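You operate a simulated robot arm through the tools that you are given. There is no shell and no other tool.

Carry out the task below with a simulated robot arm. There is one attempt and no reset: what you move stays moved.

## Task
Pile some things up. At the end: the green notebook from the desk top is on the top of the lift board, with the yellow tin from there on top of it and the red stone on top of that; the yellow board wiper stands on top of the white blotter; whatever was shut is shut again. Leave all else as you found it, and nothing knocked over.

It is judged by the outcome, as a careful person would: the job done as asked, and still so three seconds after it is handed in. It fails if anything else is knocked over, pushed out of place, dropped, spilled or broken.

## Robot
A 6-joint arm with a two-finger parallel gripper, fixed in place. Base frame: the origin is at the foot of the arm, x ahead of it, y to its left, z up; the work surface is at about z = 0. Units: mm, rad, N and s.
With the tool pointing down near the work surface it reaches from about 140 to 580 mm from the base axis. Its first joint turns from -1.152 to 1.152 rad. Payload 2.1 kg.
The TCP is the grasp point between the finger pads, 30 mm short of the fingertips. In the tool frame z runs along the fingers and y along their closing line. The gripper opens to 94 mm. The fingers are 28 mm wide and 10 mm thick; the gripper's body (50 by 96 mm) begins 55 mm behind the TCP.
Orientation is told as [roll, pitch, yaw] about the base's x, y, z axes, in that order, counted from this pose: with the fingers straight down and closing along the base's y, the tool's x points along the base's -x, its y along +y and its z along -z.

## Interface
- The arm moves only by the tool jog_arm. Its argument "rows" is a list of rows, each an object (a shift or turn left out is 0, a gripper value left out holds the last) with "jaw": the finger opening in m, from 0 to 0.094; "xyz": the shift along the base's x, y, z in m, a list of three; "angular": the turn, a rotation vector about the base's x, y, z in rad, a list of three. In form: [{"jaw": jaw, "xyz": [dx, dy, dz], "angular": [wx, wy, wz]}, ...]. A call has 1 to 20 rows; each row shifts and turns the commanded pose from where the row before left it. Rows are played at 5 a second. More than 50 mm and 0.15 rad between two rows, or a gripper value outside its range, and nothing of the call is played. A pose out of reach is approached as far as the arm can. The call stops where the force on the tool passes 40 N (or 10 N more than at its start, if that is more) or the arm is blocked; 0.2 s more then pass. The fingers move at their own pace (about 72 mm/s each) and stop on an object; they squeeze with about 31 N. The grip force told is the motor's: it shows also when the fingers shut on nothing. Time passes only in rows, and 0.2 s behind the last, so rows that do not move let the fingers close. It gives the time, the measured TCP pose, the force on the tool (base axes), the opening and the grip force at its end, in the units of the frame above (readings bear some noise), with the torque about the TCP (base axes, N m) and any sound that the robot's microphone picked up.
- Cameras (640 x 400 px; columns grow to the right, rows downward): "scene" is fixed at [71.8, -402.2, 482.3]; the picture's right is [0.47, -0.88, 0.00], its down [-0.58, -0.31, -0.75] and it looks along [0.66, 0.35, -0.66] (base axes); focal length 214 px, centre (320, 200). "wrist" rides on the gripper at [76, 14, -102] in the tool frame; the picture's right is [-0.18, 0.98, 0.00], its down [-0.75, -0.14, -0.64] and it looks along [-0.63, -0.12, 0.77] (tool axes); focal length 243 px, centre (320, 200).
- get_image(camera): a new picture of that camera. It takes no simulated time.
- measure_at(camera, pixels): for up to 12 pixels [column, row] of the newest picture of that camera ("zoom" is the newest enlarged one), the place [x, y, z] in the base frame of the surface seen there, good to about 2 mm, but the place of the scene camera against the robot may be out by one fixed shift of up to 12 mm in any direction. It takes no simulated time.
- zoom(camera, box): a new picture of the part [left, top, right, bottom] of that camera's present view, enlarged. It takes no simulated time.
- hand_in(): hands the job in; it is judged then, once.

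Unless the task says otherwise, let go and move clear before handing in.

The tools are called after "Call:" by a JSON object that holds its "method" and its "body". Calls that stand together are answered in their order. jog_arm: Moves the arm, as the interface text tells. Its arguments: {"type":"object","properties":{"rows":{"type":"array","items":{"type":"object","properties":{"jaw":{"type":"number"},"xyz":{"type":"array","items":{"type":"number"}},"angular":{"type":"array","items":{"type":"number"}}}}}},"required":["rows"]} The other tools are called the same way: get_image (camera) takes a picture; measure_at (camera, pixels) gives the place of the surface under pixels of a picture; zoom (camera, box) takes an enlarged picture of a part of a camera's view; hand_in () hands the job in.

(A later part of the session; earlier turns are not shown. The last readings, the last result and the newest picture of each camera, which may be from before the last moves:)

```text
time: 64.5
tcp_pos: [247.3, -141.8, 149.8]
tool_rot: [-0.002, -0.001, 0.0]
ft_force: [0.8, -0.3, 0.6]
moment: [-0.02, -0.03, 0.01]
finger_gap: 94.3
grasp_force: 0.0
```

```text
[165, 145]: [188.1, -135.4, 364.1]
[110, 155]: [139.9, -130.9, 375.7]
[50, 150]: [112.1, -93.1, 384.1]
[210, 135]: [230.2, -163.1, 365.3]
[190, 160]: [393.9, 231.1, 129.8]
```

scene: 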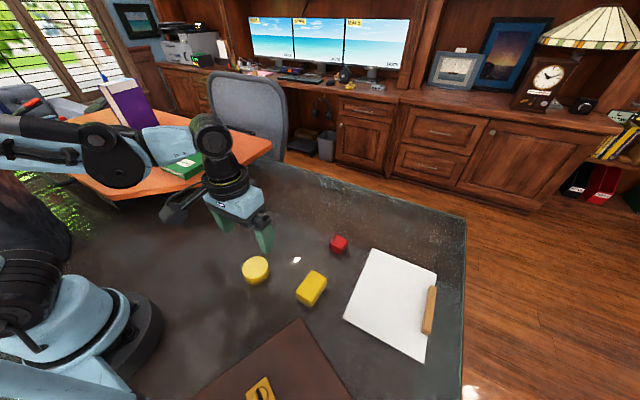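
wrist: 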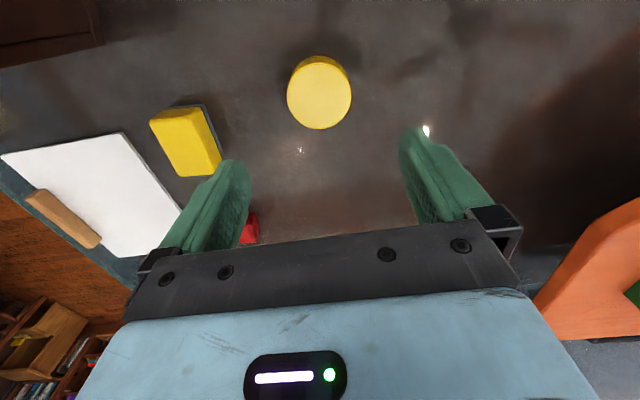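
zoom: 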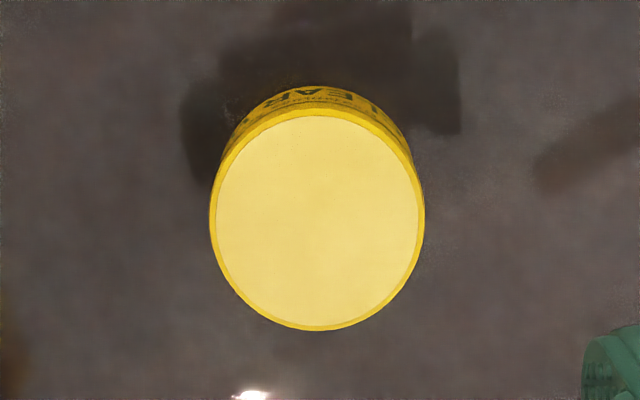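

The arm link is high above the notebook (z≈365), so it's just overlap in the view. The tin's centre is about (239.5,-139), diameter ~53 mm, top z=28; I'll centre on it and descend to TCP z≈34 in stages.

Call:
{"method": "jog_arm", "body": {"rows": [{"xyz": [-0.0078, 0.0028, -0.03]}, {"xyz": [0, 0, -0.035]}, {"xyz": [0, 0, -0.02]}, {"xyz": [0, 0, -0.015]}, {}]}}

Call:
{"method": "get_image", "body": {"camera": "wrist"}}

Call:
{"method": "zoom", "body": {"camera": "scene", "box": [200, 200, 320, 300]}}

```text
time: 65.7
tcp_pos: [238.7, -137.0, 49.7]
tool_rot: [-0.001, -0.002, -0.002]
ft_force: [0.1, -0.9, -0.3]
moment: [0.0, 0.02, -0.01]
finger_gap: 93.8
grasp_force: 0.1
```

```text
taken
```

wrist: 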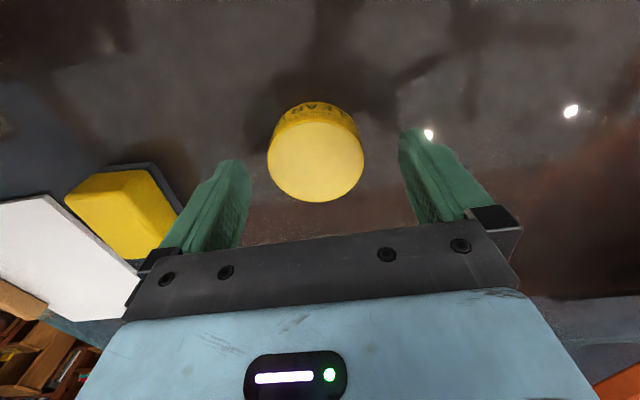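

```text
4.00 times, centred on (260, 250) of scene
```

zoom: 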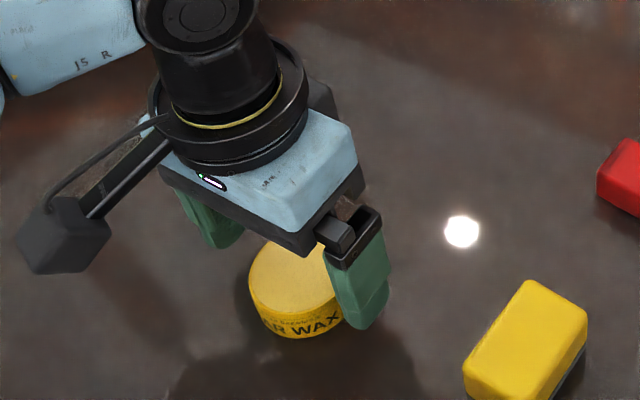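

The fingers straddle the tin evenly. I'll go down 15 mm more and close.

Call:
{"method": "jog_arm", "body": {"rows": [{"xyz": [0, 0, -0.008]}, {"xyz": [0, 0, -0.007]}, {}, {"jaw": 0.0}, {}, {}, {}]}}

Call:
{"method": "get_image", "body": {"camera": "wrist"}}

```text
time: 67.3
tcp_pos: [239.9, -136.5, 35.4]
tool_rot: [-0.001, -0.003, -0.003]
ft_force: [-0.4, 0.8, 0.8]
moment: [0.01, 0.0, 0.0]
finger_gap: 57.4
grasp_force: 30.4
```

```text
taken
```

wrist: 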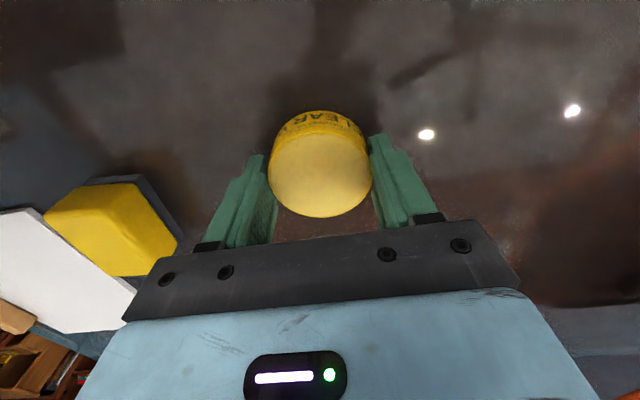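

Gripped at 57.4 mm with 30 N. I'll lift gently and check weight and level.

Call:
{"method": "jog_arm", "body": {"rows": [{"xyz": [0, 0, 0.005]}, {"xyz": [0, 0, 0.01]}, {"xyz": [0, 0, 0.015]}, {}, {}]}}

Call:
{"method": "get_image", "body": {"camera": "wrist"}}

Call:
{"method": "zoom", "body": {"camera": "scene", "box": [200, 200, 320, 300]}}

Call:
{"method": "measure_at", "body": {"camera": "wrist", "pixels": [[320, 175], [300, 160], [340, 160], [320, 205], [320, 145], [285, 180], [355, 180]]}}

```text
time: 68.5
tcp_pos: [239.0, -136.7, 64.2]
tool_rot: [-0.002, -0.002, -0.002]
ft_force: [0.6, 0.8, -0.4]
moment: [0.01, -0.01, 0.0]
finger_gap: 57.7
grasp_force: 30.7
```

```text
taken
```

wrist: 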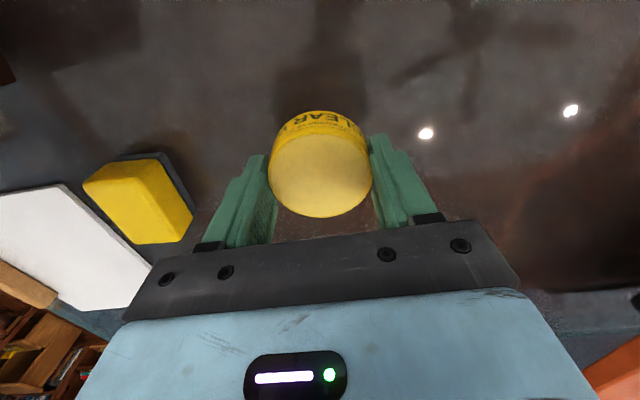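

```text
4.00 times, centred on (260, 250) of scene
```

zoom: 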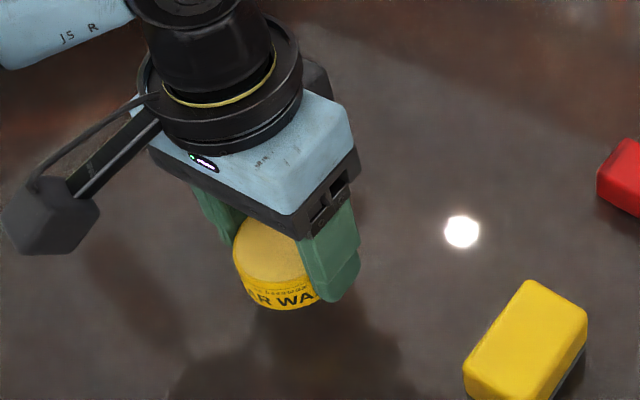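

```text
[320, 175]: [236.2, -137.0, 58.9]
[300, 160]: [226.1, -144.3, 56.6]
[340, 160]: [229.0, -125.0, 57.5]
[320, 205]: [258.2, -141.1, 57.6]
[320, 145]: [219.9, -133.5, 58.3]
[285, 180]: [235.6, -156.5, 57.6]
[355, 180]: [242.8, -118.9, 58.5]
```

The tin is light and level, its top ~6.5 mm below the TCP, so its bottom is about 35.4 mm below the TCP. I'll carry it up and over to the notebook's middle while yawing 90° so the fingers straddle along x, clear of the tab.

Call:
{"method": "jog_arm", "body": {"rows": [{"xyz": [0, 0, 0.03]}, {"xyz": [0, 0, 0.04]}, {"xyz": [0, 0, 0.04]}, {"xyz": [0.005, 0.01, 0.035]}, {"xyz": [0.01, 0.02, 0.01], "angular": [0, 0, 0.1]}, {"xyz": [0.015, 0.03, 0], "angular": [0, 0, 0.12]}, {"xyz": [0.0155, 0.032, 0], "angular": [0, 0, 0.125]}, {"xyz": [0.0155, 0.032, 0], "angular": [0, 0, 0.125]}, {"xyz": [0.0155, 0.032, 0], "angular": [0, 0, 0.125]}, {"xyz": [0.0155, 0.032, 0], "angular": [0, 0, 0.125]}, {"xyz": [0.0155, 0.032, 0], "angular": [0, 0, 0.125]}, {"xyz": [0.0155, 0.032, 0], "angular": [0, 0, 0.125]}, {"xyz": [0.0155, 0.032, 0], "angular": [0, 0, 0.125]}, {"xyz": [0.0155, 0.032, 0], "angular": [0, 0, 0.125]}, {"xyz": [0.0155, 0.032, 0], "angular": [0, 0, 0.125]}, {"xyz": [0.0155, 0.032, 0], "angular": [0, 0, 0.1]}, {"xyz": [0, 0, 0]}, {}]}}

Call:
{"method": "get_image", "body": {"camera": "wrist"}}

Call:
{"method": "get_image", "body": {"camera": "scene"}}

```text
time: 72.3
tcp_pos: [424.8, 241.0, 220.0]
tool_rot: [-0.002, -0.001, 1.445]
ft_force: [0.2, -0.3, -1.6]
moment: [-0.01, 0.01, 0.01]
finger_gap: 57.6
grasp_force: 31.1
```

```text
taken
```

wrist: 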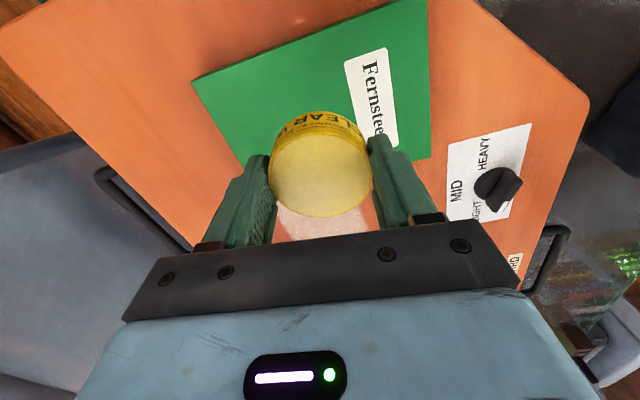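

```text
taken
```

scene: 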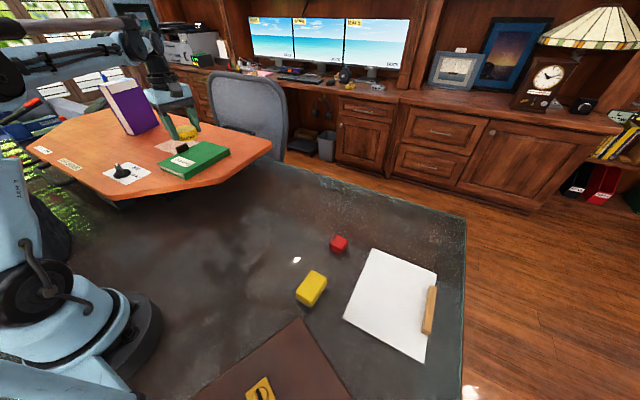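

The tin hangs over the notebook's centre. I'll nudge +3 mm in y and lower to ~3 mm above the cover.

Call:
{"method": "measure_at", "body": {"camera": "wrist", "pixels": [[200, 85], [420, 10], [428, 150], [300, 60], [400, 60], [400, 230], [100, 80], [320, 170]]}}

Call:
{"method": "jog_arm", "body": {"rows": [{"xyz": [0, 0.003, -0.015]}, {"xyz": [0, 0, -0.02]}, {"xyz": [0, 0, -0.015]}, {"xyz": [0, 0, -0.006]}, {"xyz": [0, 0, -0.003]}, {}]}}

Call:
{"method": "get_image", "body": {"camera": "wrist"}}

Call:
{"method": "zoom", "body": {"camera": "scene", "box": [130, 80, 270, 200]}}

```text
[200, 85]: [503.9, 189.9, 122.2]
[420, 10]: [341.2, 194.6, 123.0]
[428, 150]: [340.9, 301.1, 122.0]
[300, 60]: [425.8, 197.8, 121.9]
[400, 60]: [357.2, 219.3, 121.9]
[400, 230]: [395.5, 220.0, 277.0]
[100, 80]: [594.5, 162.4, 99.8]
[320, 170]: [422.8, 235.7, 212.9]
```

```text
time: 73.7
tcp_pos: [424.8, 245.5, 160.4]
tool_rot: [0.0, -0.001, 1.444]
ft_force: [-0.7, 0.5, -1.2]
moment: [0.0, 0.04, -0.02]
finger_gap: 57.7
grasp_force: 31.0
```

```text
taken
```

wrist: 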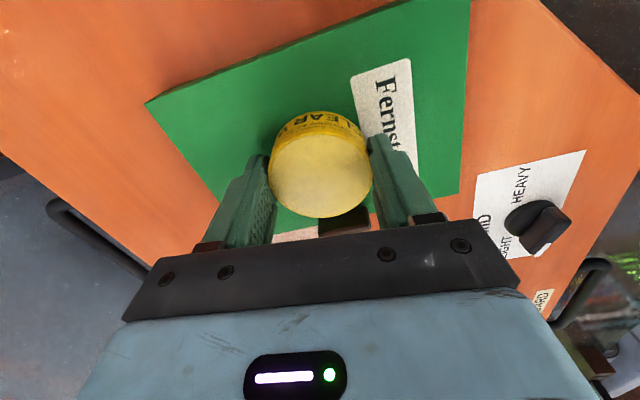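

```text
3.33 times, centred on (200, 140) of scene
```

zoom: 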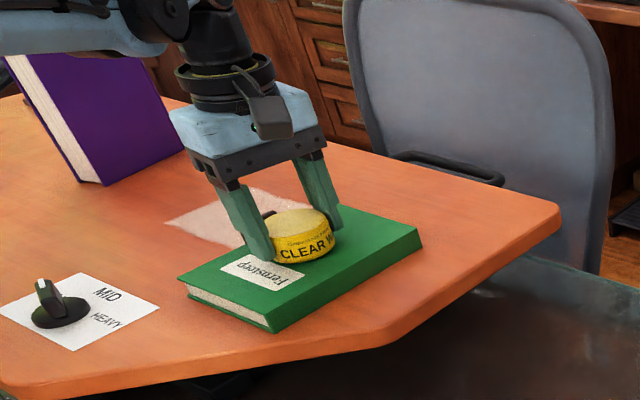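

The "CLEAR WAX" tin hovers over the cover, clear of the tab. I'll lower in 1 mm steps to contact.

Call:
{"method": "jog_arm", "body": {"rows": [{"xyz": [0, 0, -0.001]}, {"xyz": [0, 0, -0.001]}, {}]}}

Call:
{"method": "jog_arm", "body": {"rows": [{"xyz": [0, 0, -0.001]}, {}]}}

Call:
{"method": "jog_arm", "body": {"rows": [{"xyz": [0, 0, -0.0007]}, {}]}}

```text
time: 74.5
tcp_pos: [424.5, 246.1, 157.5]
tool_rot: [-0.003, -0.001, 1.443]
ft_force: [-0.7, 0.1, -0.9]
moment: [0.02, -0.02, 0.02]
finger_gap: 57.8
grasp_force: 30.2
```

```text
time: 75.1
tcp_pos: [424.8, 246.1, 156.7]
tool_rot: [0.0, -0.001, 1.444]
ft_force: [-0.4, 0.6, -0.8]
moment: [0.0, -0.03, 0.0]
finger_gap: 57.6
grasp_force: 30.6
```

```text
time: 75.7
tcp_pos: [425.5, 246.2, 158.7]
tool_rot: [-0.001, -0.001, 1.442]
ft_force: [2.3, 0.3, 4.4]
moment: [0.02, 0.05, -0.02]
finger_gap: 57.6
grasp_force: 30.9
```

Contact at +4.4 N. I'll open to release and rise straight up.

Call:
{"method": "jog_arm", "body": {"rows": [{"jaw": 0.085}, {}, {}, {"xyz": [0, 0, 0.01]}, {"xyz": [0, 0, 0.03]}, {"xyz": [0, 0, 0.03]}, {}]}}

Call:
{"method": "get_image", "body": {"camera": "wrist"}}

Call:
{"method": "zoom", "body": {"camera": "scene", "box": [130, 80, 270, 200]}}

```text
time: 77.3
tcp_pos: [425.0, 246.5, 226.7]
tool_rot: [-0.001, -0.004, 1.442]
ft_force: [-0.7, 0.6, -0.3]
moment: [-0.01, 0.04, 0.0]
finger_gap: 84.8
grasp_force: 0.1
```

```text
taken
```

wrist: 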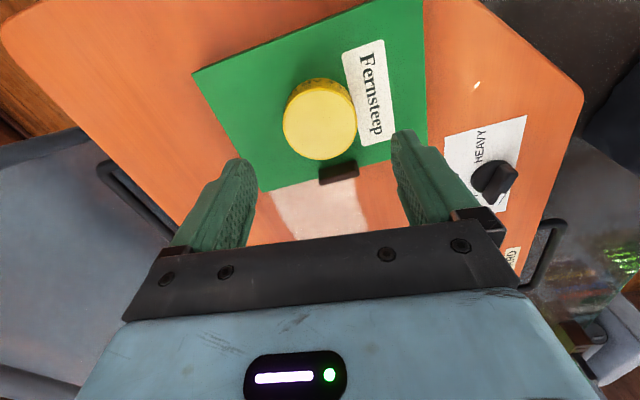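

```text
3.33 times, centred on (200, 140) of scene
```

zoom: 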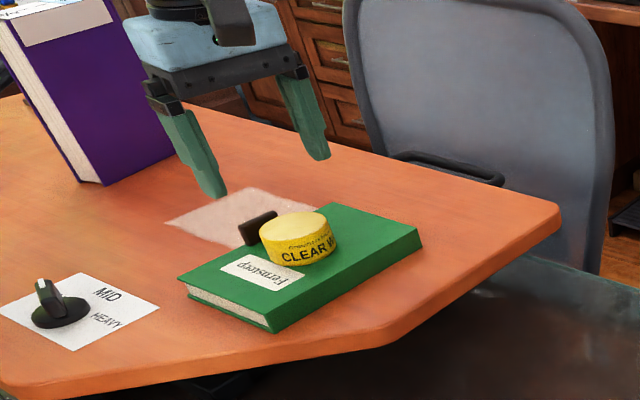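

Tin is centred on the notebook. I'll measure its top and the board height, then head to the red stone at about (396,-279).

Call:
{"method": "measure_at", "body": {"camera": "wrist", "pixels": [[320, 125], [287, 125], [353, 125], [320, 95], [320, 157], [300, 140], [340, 105], [400, 140], [240, 90], [470, 60], [340, 172], [70, 60]]}}

Call:
{"method": "jog_arm", "body": {"rows": [{"xyz": [-0.01, -0.03, 0], "angular": [0, 0, -0.12]}, {"xyz": [-0.01, -0.04, 0], "angular": [0, 0, -0.12]}, {"xyz": [-0.01, -0.04, 0], "angular": [0, 0, -0.12]}, {"xyz": [-0.01, -0.04, 0], "angular": [0, 0, -0.12]}, {"xyz": [0, -0.04, 0], "angular": [0, 0, -0.12]}, {"xyz": [0, -0.04, 0], "angular": [0, 0, -0.12]}, {"xyz": [0, -0.04, 0], "angular": [0, 0, -0.12]}, {"xyz": [0, -0.04, 0], "angular": [0, 0, -0.12]}, {"xyz": [0, -0.04, 0], "angular": [0, 0, -0.12]}, {"xyz": [0, -0.04, 0], "angular": [0, 0, -0.12]}, {"xyz": [0, -0.04, -0.01], "angular": [0, 0, -0.12]}, {"xyz": [0, -0.04, -0.02], "angular": [0, 0, -0.12]}, {"xyz": [0.0, -0.03, -0.03]}, {"xyz": [0, -0.025, -0.03]}, {}]}}

Call:
{"method": "get_image", "body": {"camera": "wrist"}}

Call:
{"method": "get_image", "body": {"camera": "scene"}}

```text
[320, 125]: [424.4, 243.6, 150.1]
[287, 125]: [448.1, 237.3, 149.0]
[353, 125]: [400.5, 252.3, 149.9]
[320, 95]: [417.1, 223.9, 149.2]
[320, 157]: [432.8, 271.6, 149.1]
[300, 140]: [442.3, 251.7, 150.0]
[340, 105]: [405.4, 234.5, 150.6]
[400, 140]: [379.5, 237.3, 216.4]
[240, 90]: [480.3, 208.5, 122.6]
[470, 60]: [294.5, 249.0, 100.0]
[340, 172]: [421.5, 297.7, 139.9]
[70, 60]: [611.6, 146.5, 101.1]
```

```text
time: 80.5
tcp_pos: [385.1, -279.4, 135.6]
tool_rot: [-0.002, -0.002, 0.001]
ft_force: [0.3, -0.4, 0.0]
moment: [0.01, -0.02, 0.02]
finger_gap: 84.8
grasp_force: 0.0
```

```text
taken
```

wrist: 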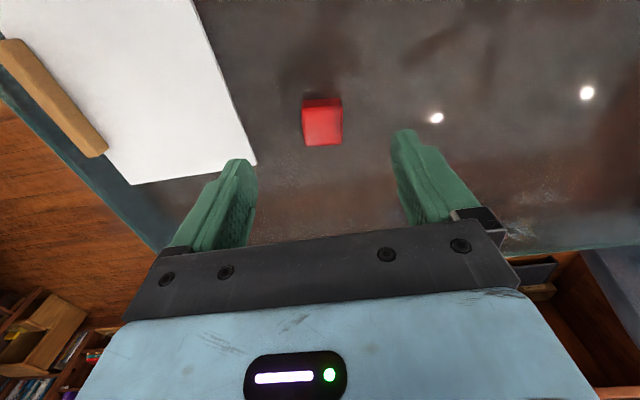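

```text
taken
```

scene: 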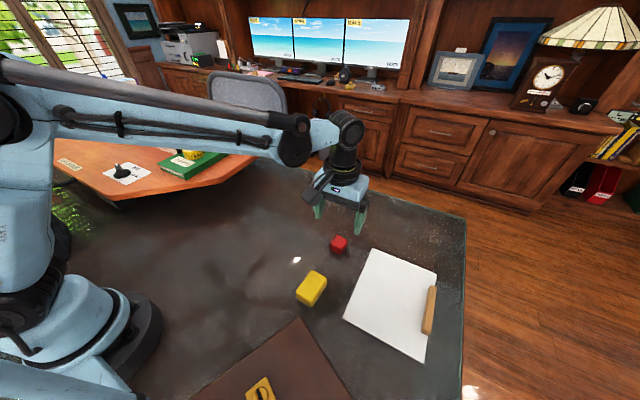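

The tin sits at about (424.5,246) with its top at z≈149.5. The stone is now at (322,122) in the wrist view; I'll measure its outline.

Call:
{"method": "zoom", "body": {"camera": "wrist", "box": [282, 80, 362, 160]}}

Call:
{"method": "measure_at", "body": {"camera": "wrist", "pixels": [[323, 125], [305, 112], [340, 112], [308, 142], [341, 140], [323, 110], [323, 142], [306, 127], [341, 127], [305, 102], [340, 101], [323, 103]]}}

```text
5.00 times, centred on (322, 120) of wrist
```

zoom: 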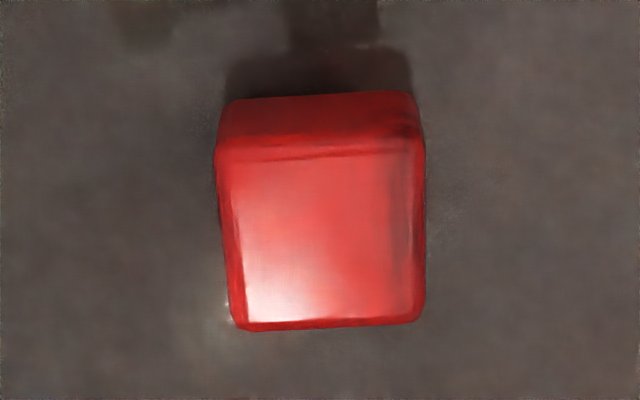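

```text
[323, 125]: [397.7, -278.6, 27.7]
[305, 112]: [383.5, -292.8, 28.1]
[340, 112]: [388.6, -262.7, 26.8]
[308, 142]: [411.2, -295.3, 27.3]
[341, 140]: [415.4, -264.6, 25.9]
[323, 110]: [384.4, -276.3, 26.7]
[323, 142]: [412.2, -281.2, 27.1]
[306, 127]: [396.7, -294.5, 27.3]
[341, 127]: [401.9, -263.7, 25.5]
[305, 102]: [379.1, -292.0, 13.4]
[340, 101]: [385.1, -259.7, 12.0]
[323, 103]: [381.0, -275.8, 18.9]
```

The stone is about 32 × 31 × 27 mm, centred near (399.5,-279) and turned about -0.13 rad. I'll check the blotter's corners too, since one finger descends on that side.

Call:
{"method": "measure_at", "body": {"camera": "wrist", "pixels": [[253, 163], [225, 80], [198, 10], [133, 182], [240, 120], [150, 100], [40, 80], [90, 140], [20, 50], [60, 100], [105, 150], [100, 40]]}}

Call:
{"method": "jog_arm", "body": {"rows": [{"xyz": [0.0145, 0.0004, -0.02], "angular": [0, 0, -0.13], "jaw": 0.058}, {"xyz": [0, 0, -0.03]}, {"xyz": [0, 0, -0.02]}, {}]}}

Call:
{"method": "get_image", "body": {"camera": "wrist"}}

Call:
{"method": "zoom", "body": {"camera": "scene", "box": [280, 180, 420, 300]}}

```text
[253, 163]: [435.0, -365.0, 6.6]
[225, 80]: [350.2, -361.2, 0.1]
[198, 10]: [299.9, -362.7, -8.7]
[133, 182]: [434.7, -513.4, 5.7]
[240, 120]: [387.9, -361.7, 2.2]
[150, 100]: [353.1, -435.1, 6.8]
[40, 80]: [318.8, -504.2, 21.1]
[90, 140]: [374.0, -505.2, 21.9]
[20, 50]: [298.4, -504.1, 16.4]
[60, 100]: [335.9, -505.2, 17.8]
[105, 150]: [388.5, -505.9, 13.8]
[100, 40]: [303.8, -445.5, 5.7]
```

```text
time: 81.5
tcp_pos: [400.0, -280.6, 65.8]
tool_rot: [-0.001, -0.003, -0.127]
ft_force: [-0.3, -0.9, -0.3]
moment: [0.0, 0.01, 0.0]
finger_gap: 58.1
grasp_force: 0.1
```

```text
taken
```

wrist: 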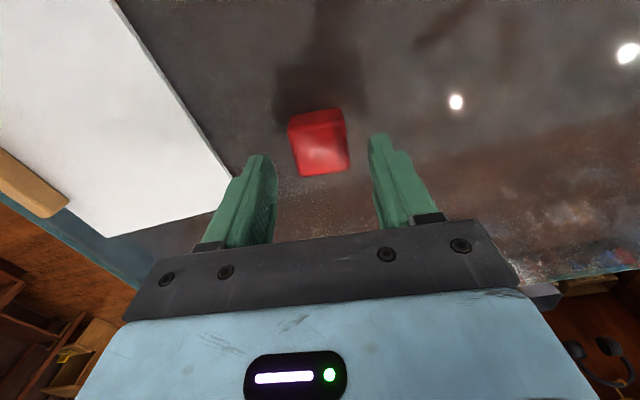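

```text
3.33 times, centred on (350, 240) of scene
```

zoom: 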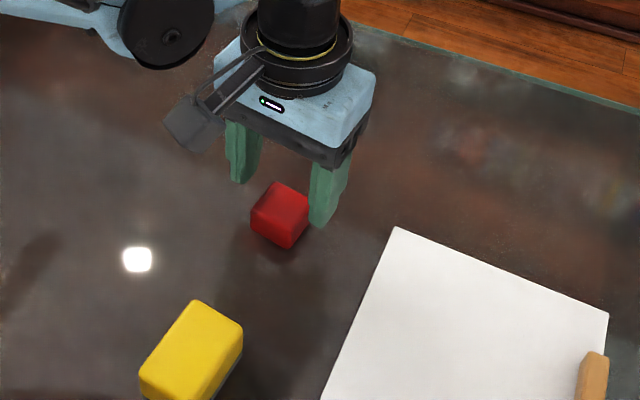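

The stone sits centrally between the fingers and the blotter edge (y≈-363) is well clear. I'll go down 30 mm and close on it.

Call:
{"method": "jog_arm", "body": {"rows": [{"xyz": [0, 0.001, -0.015]}, {"xyz": [0, 0, -0.01]}, {"xyz": [0, 0, -0.005]}, {}, {"jaw": 0.0}, {}, {}]}}

Call:
{"method": "get_image", "body": {"camera": "wrist"}}

```text
time: 83.1
tcp_pos: [399.5, -278.2, 37.2]
tool_rot: [-0.002, -0.004, -0.129]
ft_force: [0.9, 0.0, -0.1]
moment: [0.01, -0.04, -0.04]
finger_gap: 36.9
grasp_force: 31.7
```

```text
taken
```

wrist: 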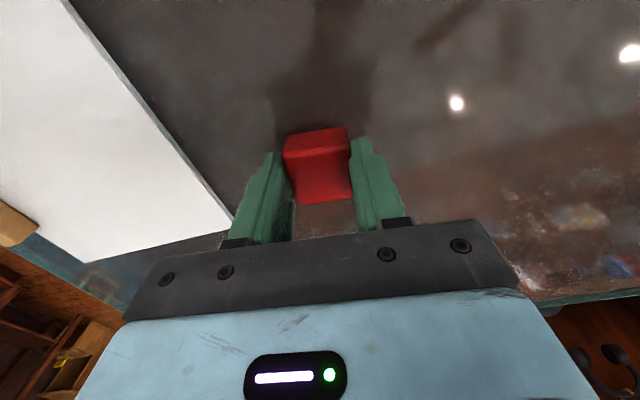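

Gripped at 36.9 mm. I'll lift a little and check it hangs level and how heavy it is.

Call:
{"method": "jog_arm", "body": {"rows": [{"xyz": [0, 0, 0.005]}, {"xyz": [0, 0, 0.015]}, {"xyz": [0, 0, 0.02]}, {}, {}]}}

Call:
{"method": "get_image", "body": {"camera": "wrist"}}

Call:
{"method": "zoom", "body": {"camera": "wrist", "box": [260, 100, 380, 230]}}

Call:
{"method": "measure_at", "body": {"camera": "wrist", "pixels": [[320, 175], [295, 165], [345, 160], [300, 198], [345, 195], [320, 145], [290, 140], [340, 135]]}}

Call:
{"method": "zoom", "body": {"camera": "scene", "box": [280, 150, 420, 270]}}

```text
time: 84.3
tcp_pos: [399.6, -277.7, 78.2]
tool_rot: [-0.002, -0.002, -0.128]
ft_force: [0.6, -0.3, -1.0]
moment: [-0.01, 0.02, -0.01]
finger_gap: 37.0
grasp_force: 31.3
```

```text
taken
```

wrist: 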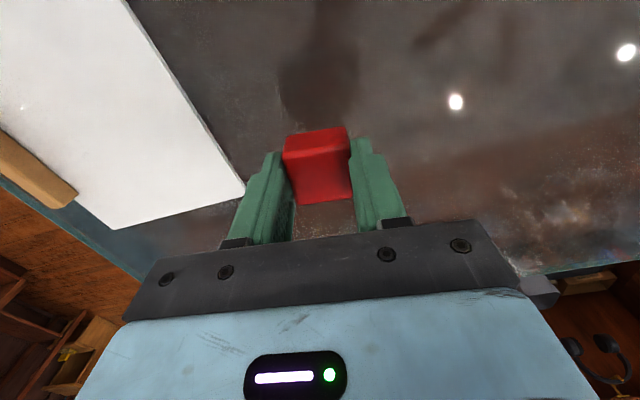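

```text
3.08 times, centred on (320, 165) of wrist
```

zoom: 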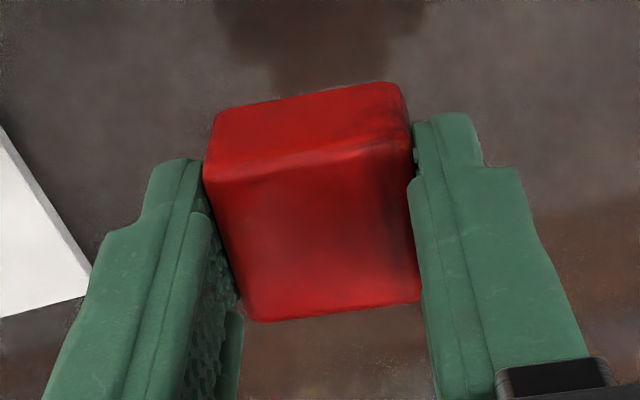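

```text
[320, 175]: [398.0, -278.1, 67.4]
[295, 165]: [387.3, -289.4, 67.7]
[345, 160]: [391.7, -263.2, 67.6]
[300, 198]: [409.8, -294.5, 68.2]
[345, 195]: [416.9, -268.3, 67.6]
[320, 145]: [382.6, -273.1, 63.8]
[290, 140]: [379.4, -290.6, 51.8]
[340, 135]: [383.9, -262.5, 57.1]
```

```text
3.33 times, centred on (350, 210) of scene
```

zoom: 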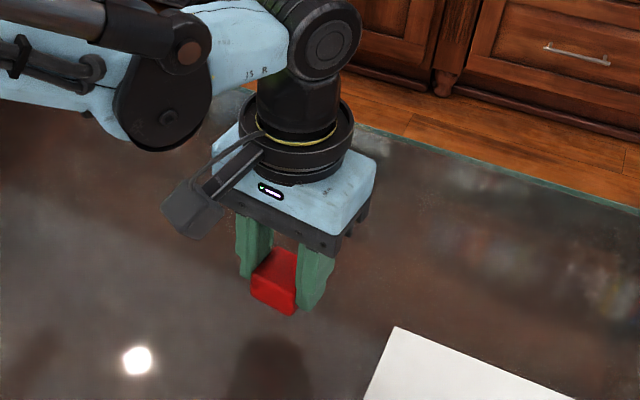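

The stone hangs level (top ~10 mm below the TCP, bottom ~37 mm below). I'll lift to z≈230 and carry it over to the tin with the same 90° yaw.

Call:
{"method": "jog_arm", "body": {"rows": [{"xyz": [0, 0, 0.03]}, {"xyz": [0, 0, 0.045]}, {"xyz": [0, 0, 0.045]}, {"xyz": [0, 0.01, 0.032], "angular": [0, 0, 0.05]}, {"xyz": [0.0017, 0.025, 0], "angular": [0, 0, 0.11]}, {"xyz": [0.0017, 0.037, 0], "angular": [0, 0, 0.11]}, {"xyz": [0.0017, 0.0385, 0], "angular": [0, 0, 0.11]}, {"xyz": [0.0017, 0.0385, 0], "angular": [0, 0, 0.11]}, {"xyz": [0.0017, 0.0385, 0], "angular": [0, 0, 0.11]}, {"xyz": [0.0017, 0.0385, 0], "angular": [0, 0, 0.11]}, {"xyz": [0.0017, 0.0385, 0], "angular": [0, 0, 0.11]}, {"xyz": [0.0017, 0.0385, 0], "angular": [0, 0, 0.11]}, {"xyz": [0.0017, 0.0385, 0], "angular": [0, 0, 0.11]}, {"xyz": [0.0017, 0.0385, 0], "angular": [0, 0, 0.11]}, {"xyz": [0.0017, 0.0385, 0], "angular": [0, 0, 0.11]}, {"xyz": [0.0017, 0.0385, 0], "angular": [0, 0, 0.11]}, {"xyz": [0.0017, 0.0385, 0], "angular": [0, 0, 0.11]}, {"xyz": [0.0016, 0.0265, 0], "angular": [0, 0, 0.09]}, {}, {}]}}

Call:
{"method": "get_image", "body": {"camera": "wrist"}}

Call:
{"method": "zoom", "body": {"camera": "scene", "box": [100, 60, 280, 210]}}

```text
time: 88.5
tcp_pos: [422.6, 244.6, 229.1]
tool_rot: [-0.002, -0.002, 1.443]
ft_force: [0.1, 0.6, -1.0]
moment: [0.0, 0.01, -0.02]
finger_gap: 37.1
grasp_force: 30.7
```

```text
taken
```

wrist: 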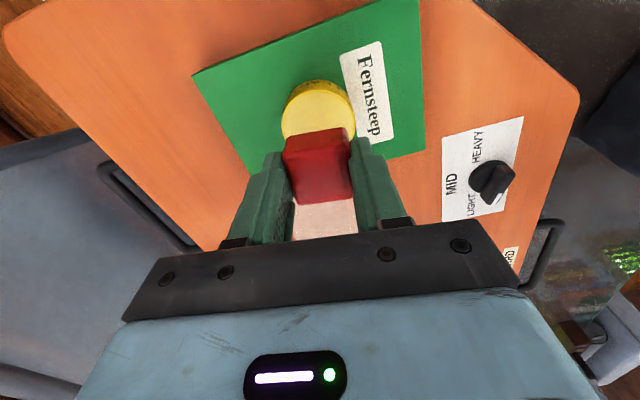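

```text
2.67 times, centred on (190, 135) of scene
```

zoom: 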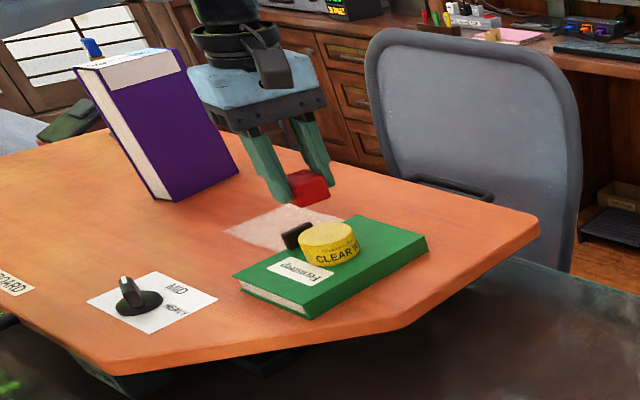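

The stone is above the tin with everything in place. I'll measure the stone's and tin's visible tops before lowering.

Call:
{"method": "measure_at", "body": {"camera": "wrist", "pixels": [[320, 178], [293, 165], [345, 160], [300, 198], [348, 194], [300, 105], [340, 105], [320, 95], [287, 125], [353, 120], [320, 120]]}}

Call:
{"method": "jog_arm", "body": {"rows": [{"xyz": [0.0007, 0.0, -0.015]}, {"xyz": [0, 0, -0.015]}, {"xyz": [0, 0, -0.008]}, {}, {}]}}

Call:
{"method": "get_image", "body": {"camera": "wrist"}}

Call:
{"method": "zoom", "body": {"camera": "scene", "box": [150, 90, 250, 190]}}

```text
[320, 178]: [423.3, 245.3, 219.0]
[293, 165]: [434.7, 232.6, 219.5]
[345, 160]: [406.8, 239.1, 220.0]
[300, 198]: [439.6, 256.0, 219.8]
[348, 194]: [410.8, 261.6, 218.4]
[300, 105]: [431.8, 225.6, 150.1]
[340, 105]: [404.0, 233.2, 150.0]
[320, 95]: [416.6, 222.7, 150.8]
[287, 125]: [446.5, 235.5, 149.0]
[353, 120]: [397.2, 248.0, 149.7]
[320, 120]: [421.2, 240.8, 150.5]
```

```text
time: 89.7
tcp_pos: [422.9, 243.8, 191.7]
tool_rot: [-0.001, -0.001, 1.442]
ft_force: [0.1, 0.7, -1.2]
moment: [-0.02, -0.03, -0.04]
finger_gap: 37.1
grasp_force: 30.8
```

```text
taken
```

wrist: 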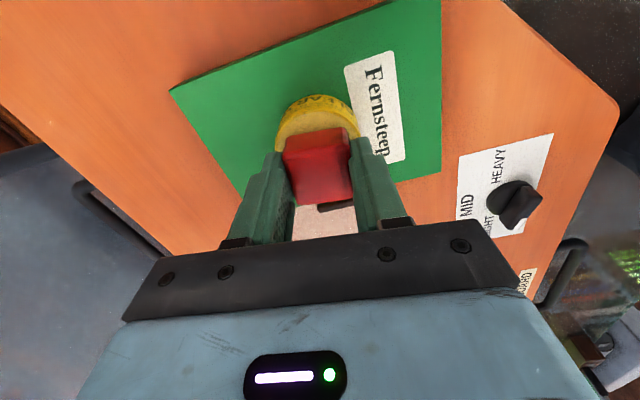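

```text
4.00 times, centred on (200, 140) of scene
```

zoom: 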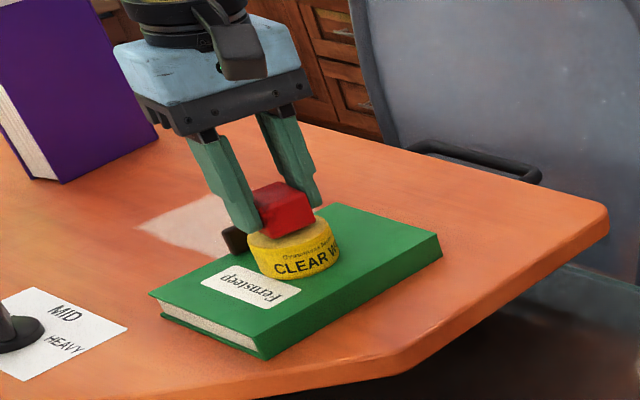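

The stone's centre (423,247) is right over the tin's centre (424,246.5). I'll lower in 1 mm steps from here to contact.

Call:
{"method": "jog_arm", "body": {"rows": [{"xyz": [0, 0, -0.0015]}, {"xyz": [0, 0, -0.0015]}, {}]}}

Call:
{"method": "jog_arm", "body": {"rows": [{"xyz": [0, 0, -0.001]}, {}]}}

Call:
{"method": "jog_arm", "body": {"rows": [{"xyz": [0, 0, -0.0007]}, {}]}}

```text
time: 90.5
tcp_pos: [424.7, 243.8, 187.5]
tool_rot: [-0.002, -0.002, 1.443]
ft_force: [-0.2, -0.7, -0.6]
moment: [0.0, 0.03, -0.01]
finger_gap: 37.1
grasp_force: 30.9
```

```text
time: 91.1
tcp_pos: [423.5, 245.0, 187.2]
tool_rot: [-0.001, -0.003, 1.441]
ft_force: [-0.5, -0.1, -0.8]
moment: [0.04, -0.06, -0.04]
finger_gap: 37.0
grasp_force: 31.0
```

```text
time: 91.7
tcp_pos: [423.1, 243.3, 186.7]
tool_rot: [-0.002, -0.001, 1.442]
ft_force: [-0.7, 0.5, 14.2]
moment: [0.09, 0.07, -0.01]
finger_gap: 37.1
grasp_force: 30.8
```

Contact at 14 N; I'll relieve slightly, then open and rise.

Call:
{"method": "jog_arm", "body": {"rows": [{"xyz": [0, 0, 0.0004]}, {}, {"jaw": 0.056}, {}, {}, {"xyz": [0, 0, 0.01]}, {"xyz": [0, 0, 0.025]}, {"xyz": [0, 0, 0.02]}, {}]}}

Call:
{"method": "get_image", "body": {"camera": "wrist"}}

Call:
{"method": "zoom", "body": {"camera": "scene", "box": [100, 80, 280, 210]}}

```text
time: 93.7
tcp_pos: [423.8, 244.6, 241.2]
tool_rot: [-0.001, -0.001, 1.442]
ft_force: [0.2, -1.2, -0.1]
moment: [0.01, 0.01, 0.01]
finger_gap: 55.8
grasp_force: 0.1
```

```text
taken
```

wrist: 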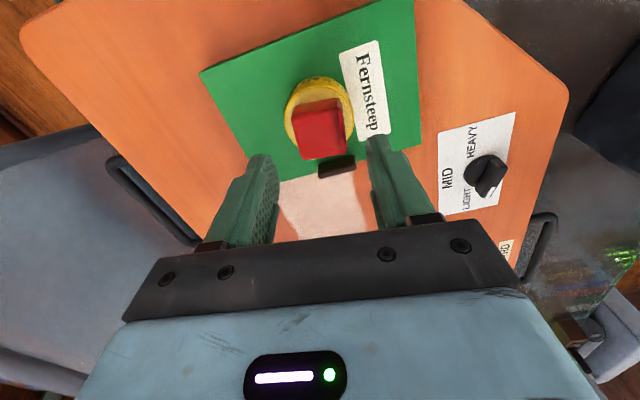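

```text
3.08 times, centred on (190, 145) of scene
```

zoom: 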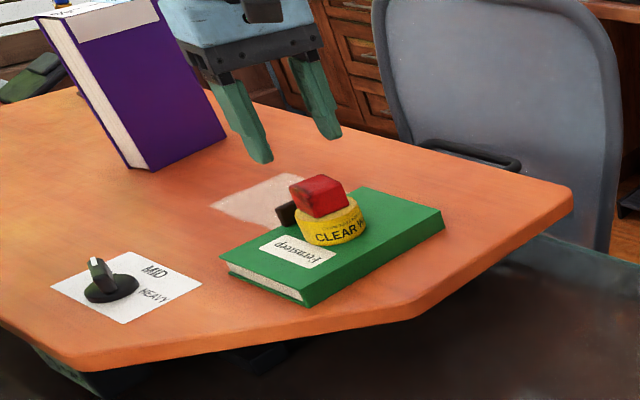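

The stone is on the tin; in the scene it looks slightly tilted at about (319,195) of the zoom, so I'll look closer and measure its top face.

Call:
{"method": "zoom", "body": {"camera": "scene", "box": [175, 125, 215, 165]}}

Call:
{"method": "zoom", "body": {"camera": "wrist", "box": [270, 60, 370, 190]}}

Call:
{"method": "measure_at", "body": {"camera": "wrist", "pixels": [[320, 135], [300, 120], [338, 115], [305, 155], [343, 148], [292, 100], [320, 90], [350, 110], [400, 30], [250, 60], [480, 80], [100, 60]]}}

```text
10.00 times, centred on (195, 145) of scene
```

zoom: 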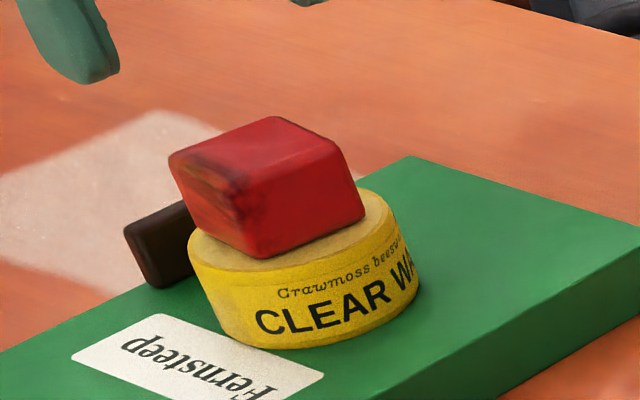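

```text
3.08 times, centred on (320, 125) of wrist
```

zoom: 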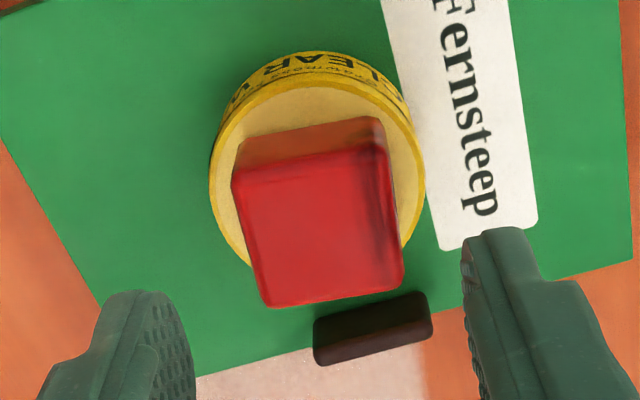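

```text
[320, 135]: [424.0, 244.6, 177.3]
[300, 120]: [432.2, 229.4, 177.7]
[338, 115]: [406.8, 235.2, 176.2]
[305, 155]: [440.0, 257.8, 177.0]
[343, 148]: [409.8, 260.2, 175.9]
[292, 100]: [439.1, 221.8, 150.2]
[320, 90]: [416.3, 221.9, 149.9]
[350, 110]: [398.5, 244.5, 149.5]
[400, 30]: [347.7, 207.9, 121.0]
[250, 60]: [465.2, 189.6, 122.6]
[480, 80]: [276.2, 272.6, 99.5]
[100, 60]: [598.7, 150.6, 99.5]
```

The stone's top face is level (z≈176-178); it's simply a skewed block standing flat on the tin, and the board is still at z≈99.5. Now I'll go to the yellow board wiper near (253,-275).

Call:
{"method": "jog_arm", "body": {"rows": [{"xyz": [-0.01, -0.02, 0], "jaw": 0.094}, {"xyz": [-0.012, -0.035, 0], "angular": [0, 0, -0.12]}, {"xyz": [-0.012, -0.038, 0], "angular": [0, 0, -0.12]}, {"xyz": [-0.012, -0.038, 0], "angular": [0, 0, -0.12]}, {"xyz": [-0.012, -0.038, 0], "angular": [0, 0, -0.12]}, {"xyz": [-0.012, -0.038, 0], "angular": [0, 0, -0.12]}, {"xyz": [-0.012, -0.038, 0], "angular": [0, 0, -0.12]}, {"xyz": [-0.012, -0.038, 0], "angular": [0, 0, -0.12]}, {"xyz": [-0.012, -0.038, 0], "angular": [0, 0, -0.12]}, {"xyz": [-0.012, -0.038, 0], "angular": [0, 0, -0.12]}, {"xyz": [-0.012, -0.038, 0], "angular": [0, 0, -0.12]}, {"xyz": [-0.012, -0.038, 0], "angular": [0, 0, -0.12]}, {"xyz": [-0.012, -0.038, 0], "angular": [0, 0, -0.12]}, {"xyz": [-0.012, -0.038, -0.01]}, {"xyz": [-0.005, -0.01, -0.04]}, {"xyz": [0, 0, -0.03]}, {}]}}

Call:
{"method": "get_image", "body": {"camera": "wrist"}}

Call:
{"method": "get_image", "body": {"camera": "scene"}}

```text
time: 97.3
tcp_pos: [253.7, -276.3, 161.8]
tool_rot: [-0.002, 0.0, 0.004]
ft_force: [0.3, 0.4, -0.7]
moment: [0.02, -0.04, -0.01]
finger_gap: 94.4
grasp_force: 0.0
```

```text
taken
```

wrist: 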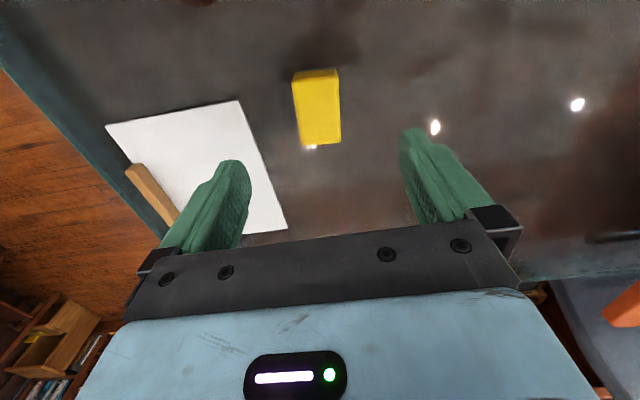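

```text
taken
```

scene: 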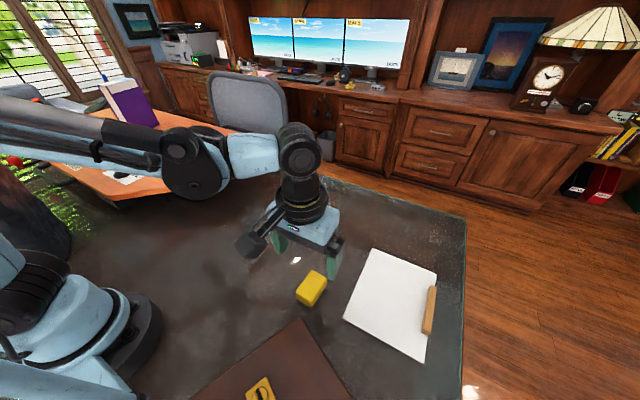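

Call:
{"method": "zoom", "body": {"camera": "wrist", "box": [270, 50, 370, 160]}}

Call:
{"method": "measure_at", "body": {"camera": "wrist", "pixels": [[317, 110], [297, 82], [335, 80], [304, 140], [338, 138], [317, 80], [320, 140], [300, 110], [338, 108], [293, 75], [338, 70], [315, 73]]}}

Call:
{"method": "measure_at", "body": {"camera": "wrist", "pixels": [[108, 126], [237, 103], [285, 228], [190, 110], [260, 170], [175, 150], [135, 170], [172, 215], [220, 150], [160, 120], [245, 130]]}}

```text
3.64 times, centred on (320, 105) of wrist
```

zoom: 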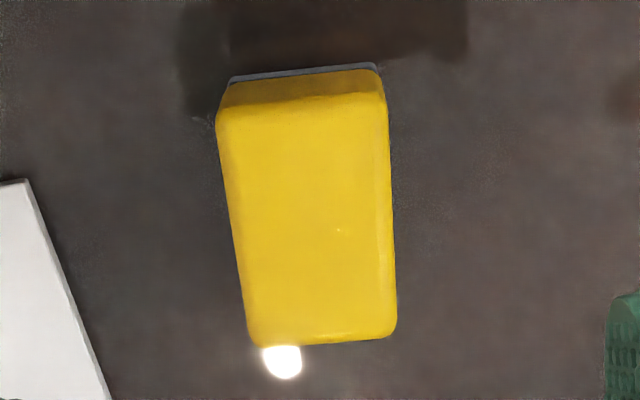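

```text
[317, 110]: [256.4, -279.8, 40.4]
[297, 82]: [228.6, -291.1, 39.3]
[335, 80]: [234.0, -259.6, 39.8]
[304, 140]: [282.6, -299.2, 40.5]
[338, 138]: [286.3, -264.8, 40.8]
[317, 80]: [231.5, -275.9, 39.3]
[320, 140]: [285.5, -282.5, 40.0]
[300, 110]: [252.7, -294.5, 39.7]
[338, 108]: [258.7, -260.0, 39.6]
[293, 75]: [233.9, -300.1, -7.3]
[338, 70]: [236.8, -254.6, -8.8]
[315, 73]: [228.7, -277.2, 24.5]
```

```text
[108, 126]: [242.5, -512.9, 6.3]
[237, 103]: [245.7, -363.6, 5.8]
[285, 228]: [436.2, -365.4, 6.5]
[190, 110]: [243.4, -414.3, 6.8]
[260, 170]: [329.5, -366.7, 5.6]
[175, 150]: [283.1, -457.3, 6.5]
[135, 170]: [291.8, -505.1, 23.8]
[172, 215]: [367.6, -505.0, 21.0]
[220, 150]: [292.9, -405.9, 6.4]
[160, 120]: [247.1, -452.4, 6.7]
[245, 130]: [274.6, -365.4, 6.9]
```

The wiper is about 58 × 36 × 40 mm, centred near (258,-279) and turned about -0.125 rad; the blotter spans x 243-436, y -513 to -364 at z≈6. I'll align, narrow the jaw to 70 mm and descend over the wiper.

Call:
{"method": "jog_arm", "body": {"rows": [{"xyz": [0.0043, -0.0024, -0.03], "angular": [0, 0, -0.129], "jaw": 0.07}, {"xyz": [0, 0, -0.03]}, {"xyz": [0, 0, -0.02]}, {}]}}

Call:
{"method": "get_image", "body": {"camera": "wrist"}}

Call:
{"method": "zoom", "body": {"camera": "scene", "box": [220, 180, 380, 340]}}

```text
time: 98.3
tcp_pos: [257.2, -279.3, 80.8]
tool_rot: [-0.004, -0.002, -0.127]
ft_force: [0.2, 1.0, 0.1]
moment: [0.02, -0.01, 0.02]
finger_gap: 70.0
grasp_force: 0.0
```

```text
taken
```

wrist: 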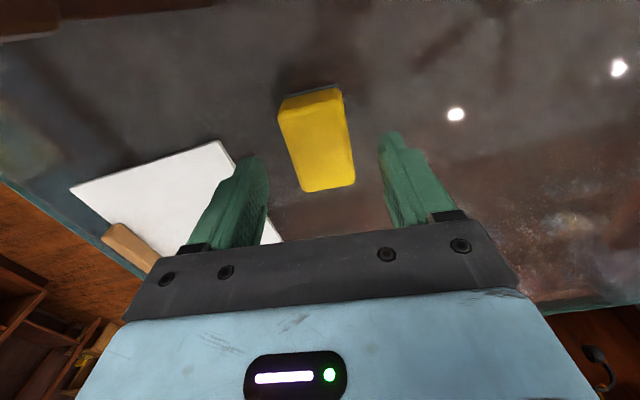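

```text
2.50 times, centred on (300, 260) of scene
```

zoom: 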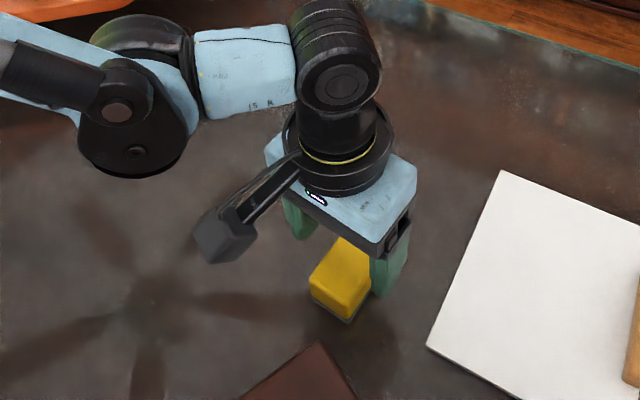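

The wiper is centred between the fingers. I'll descend to TCP z≈37 and grip.

Call:
{"method": "jog_arm", "body": {"rows": [{"xyz": [0, 0, -0.02]}, {"xyz": [0, 0, -0.016]}, {"xyz": [0, 0, -0.008]}, {}, {"jaw": 0.0}, {}, {}]}}

Call:
{"method": "get_image", "body": {"camera": "wrist"}}

```text
time: 99.9
tcp_pos: [258.1, -279.7, 37.6]
tool_rot: [-0.001, -0.002, -0.128]
ft_force: [0.8, -0.7, 0.3]
moment: [-0.01, 0.01, 0.0]
finger_gap: 45.6
grasp_force: 30.8
```

```text
taken
```

wrist: 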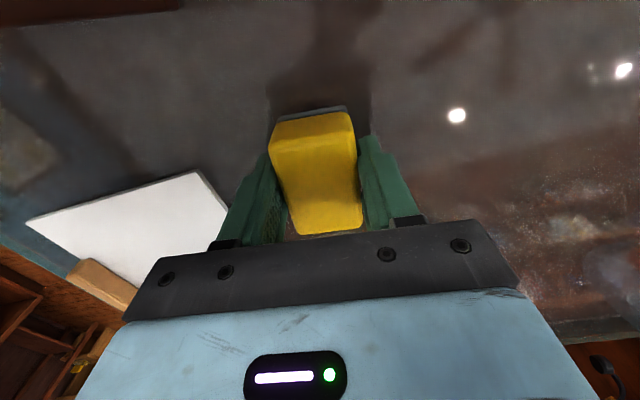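

Gripped at 45.6 mm. I'll lift gently and check level and weight.

Call:
{"method": "jog_arm", "body": {"rows": [{"xyz": [0, 0, 0.005]}, {"xyz": [0, 0, 0.015]}, {"xyz": [0, 0, 0.02]}, {}, {}]}}

Call:
{"method": "get_image", "body": {"camera": "wrist"}}

Call:
{"method": "zoom", "body": {"camera": "scene", "box": [240, 200, 380, 320]}}

Call:
{"method": "measure_at", "body": {"camera": "wrist", "pixels": [[315, 180], [280, 150], [350, 140], [300, 225], [350, 220], [315, 150]]}}

```text
time: 101.1
tcp_pos: [256.6, -279.0, 78.1]
tool_rot: [-0.001, -0.002, -0.128]
ft_force: [0.5, 0.5, -0.1]
moment: [-0.03, 0.0, -0.01]
finger_gap: 45.9
grasp_force: 31.4
```

```text
taken
```

wrist: 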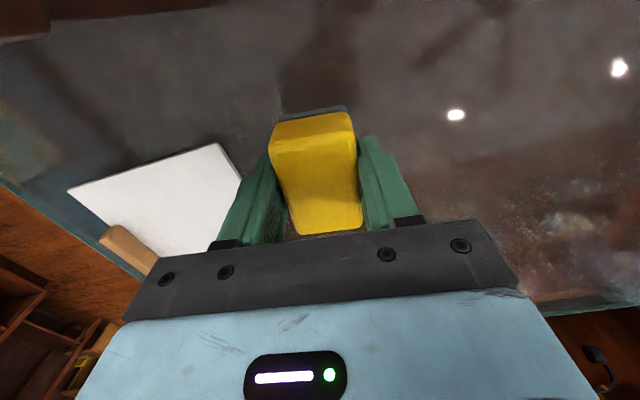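

```text
3.33 times, centred on (310, 260) of scene
```

zoom: 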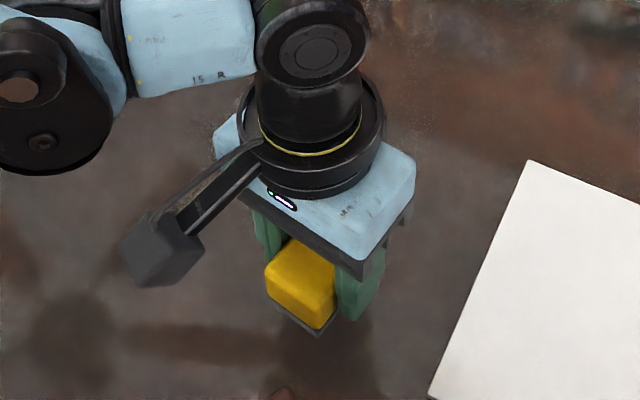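

```text
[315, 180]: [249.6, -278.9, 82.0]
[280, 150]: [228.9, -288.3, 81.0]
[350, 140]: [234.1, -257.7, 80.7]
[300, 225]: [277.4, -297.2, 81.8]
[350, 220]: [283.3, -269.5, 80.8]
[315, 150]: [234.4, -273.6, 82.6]
```

The wiper hangs level and is light. I'll carry it over to about (335,-425) above the blotter, clear of the wooden piece at y≈-505.

Call:
{"method": "jog_arm", "body": {"rows": [{"xyz": [0, 0, 0.02]}, {"xyz": [0.01, -0.02, 0.005]}, {"xyz": [0.018, -0.033, 0]}, {"xyz": [0.019, -0.035, 0]}, {"xyz": [0.018, -0.033, 0]}, {"xyz": [0.0134, -0.025, 0]}, {}, {}]}}

Call:
{"method": "get_image", "body": {"camera": "wrist"}}

Call:
{"method": "get_image", "body": {"camera": "scene"}}

```text
time: 102.9
tcp_pos: [335.2, -426.5, 102.8]
tool_rot: [-0.002, -0.001, -0.129]
ft_force: [0.2, 0.0, -0.6]
moment: [-0.05, 0.02, -0.03]
finger_gap: 45.5
grasp_force: 30.8
```

```text
taken
```

wrist: 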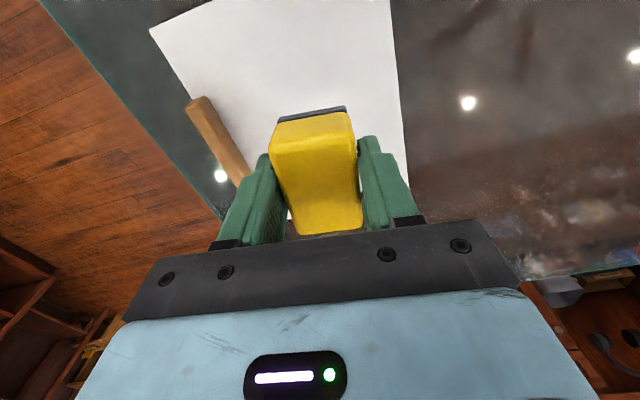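

```text
taken
```

scene: 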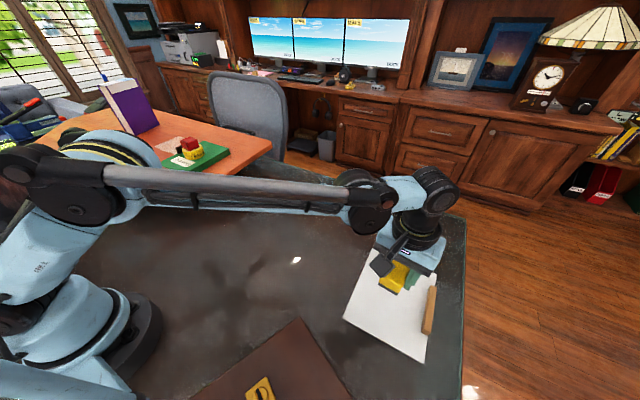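

The wiper is over the blotter with the wood piece clear to the left at (215,135). I'll lower to about 6 mm above the sheet and then step down.

Call:
{"method": "jog_arm", "body": {"rows": [{"xyz": [0, 0, -0.02]}, {"xyz": [0, 0, -0.02]}, {"xyz": [0, 0, -0.01]}, {"xyz": [0, 0, -0.003]}, {}]}}

Call:
{"method": "jog_arm", "body": {"rows": [{"xyz": [0, 0, -0.002]}, {"xyz": [0, 0, -0.0015]}, {}]}}

Call:
{"method": "zoom", "body": {"camera": "scene", "box": [330, 200, 460, 370]}}

```text
time: 104.1
tcp_pos: [334.3, -426.2, 50.0]
tool_rot: [-0.003, -0.002, -0.128]
ft_force: [0.8, 0.1, -0.9]
moment: [-0.02, -0.01, -0.01]
finger_gap: 45.6
grasp_force: 31.2
```

```text
time: 104.9
tcp_pos: [335.7, -426.6, 46.6]
tool_rot: [-0.003, -0.001, -0.125]
ft_force: [-1.0, -0.4, 0.0]
moment: [0.01, 0.01, -0.01]
finger_gap: 45.3
grasp_force: 30.8
```

```text
2.35 times, centred on (395, 285) of scene
```

zoom: 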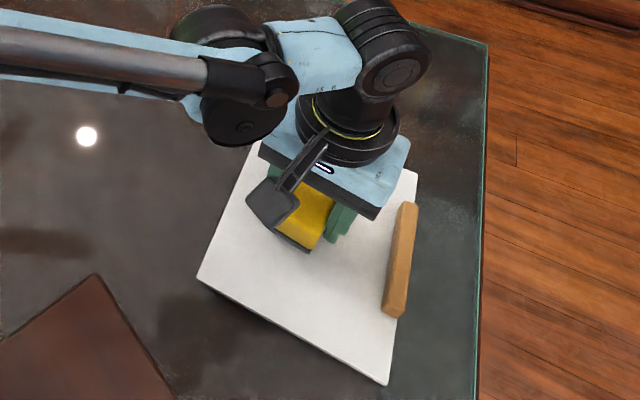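

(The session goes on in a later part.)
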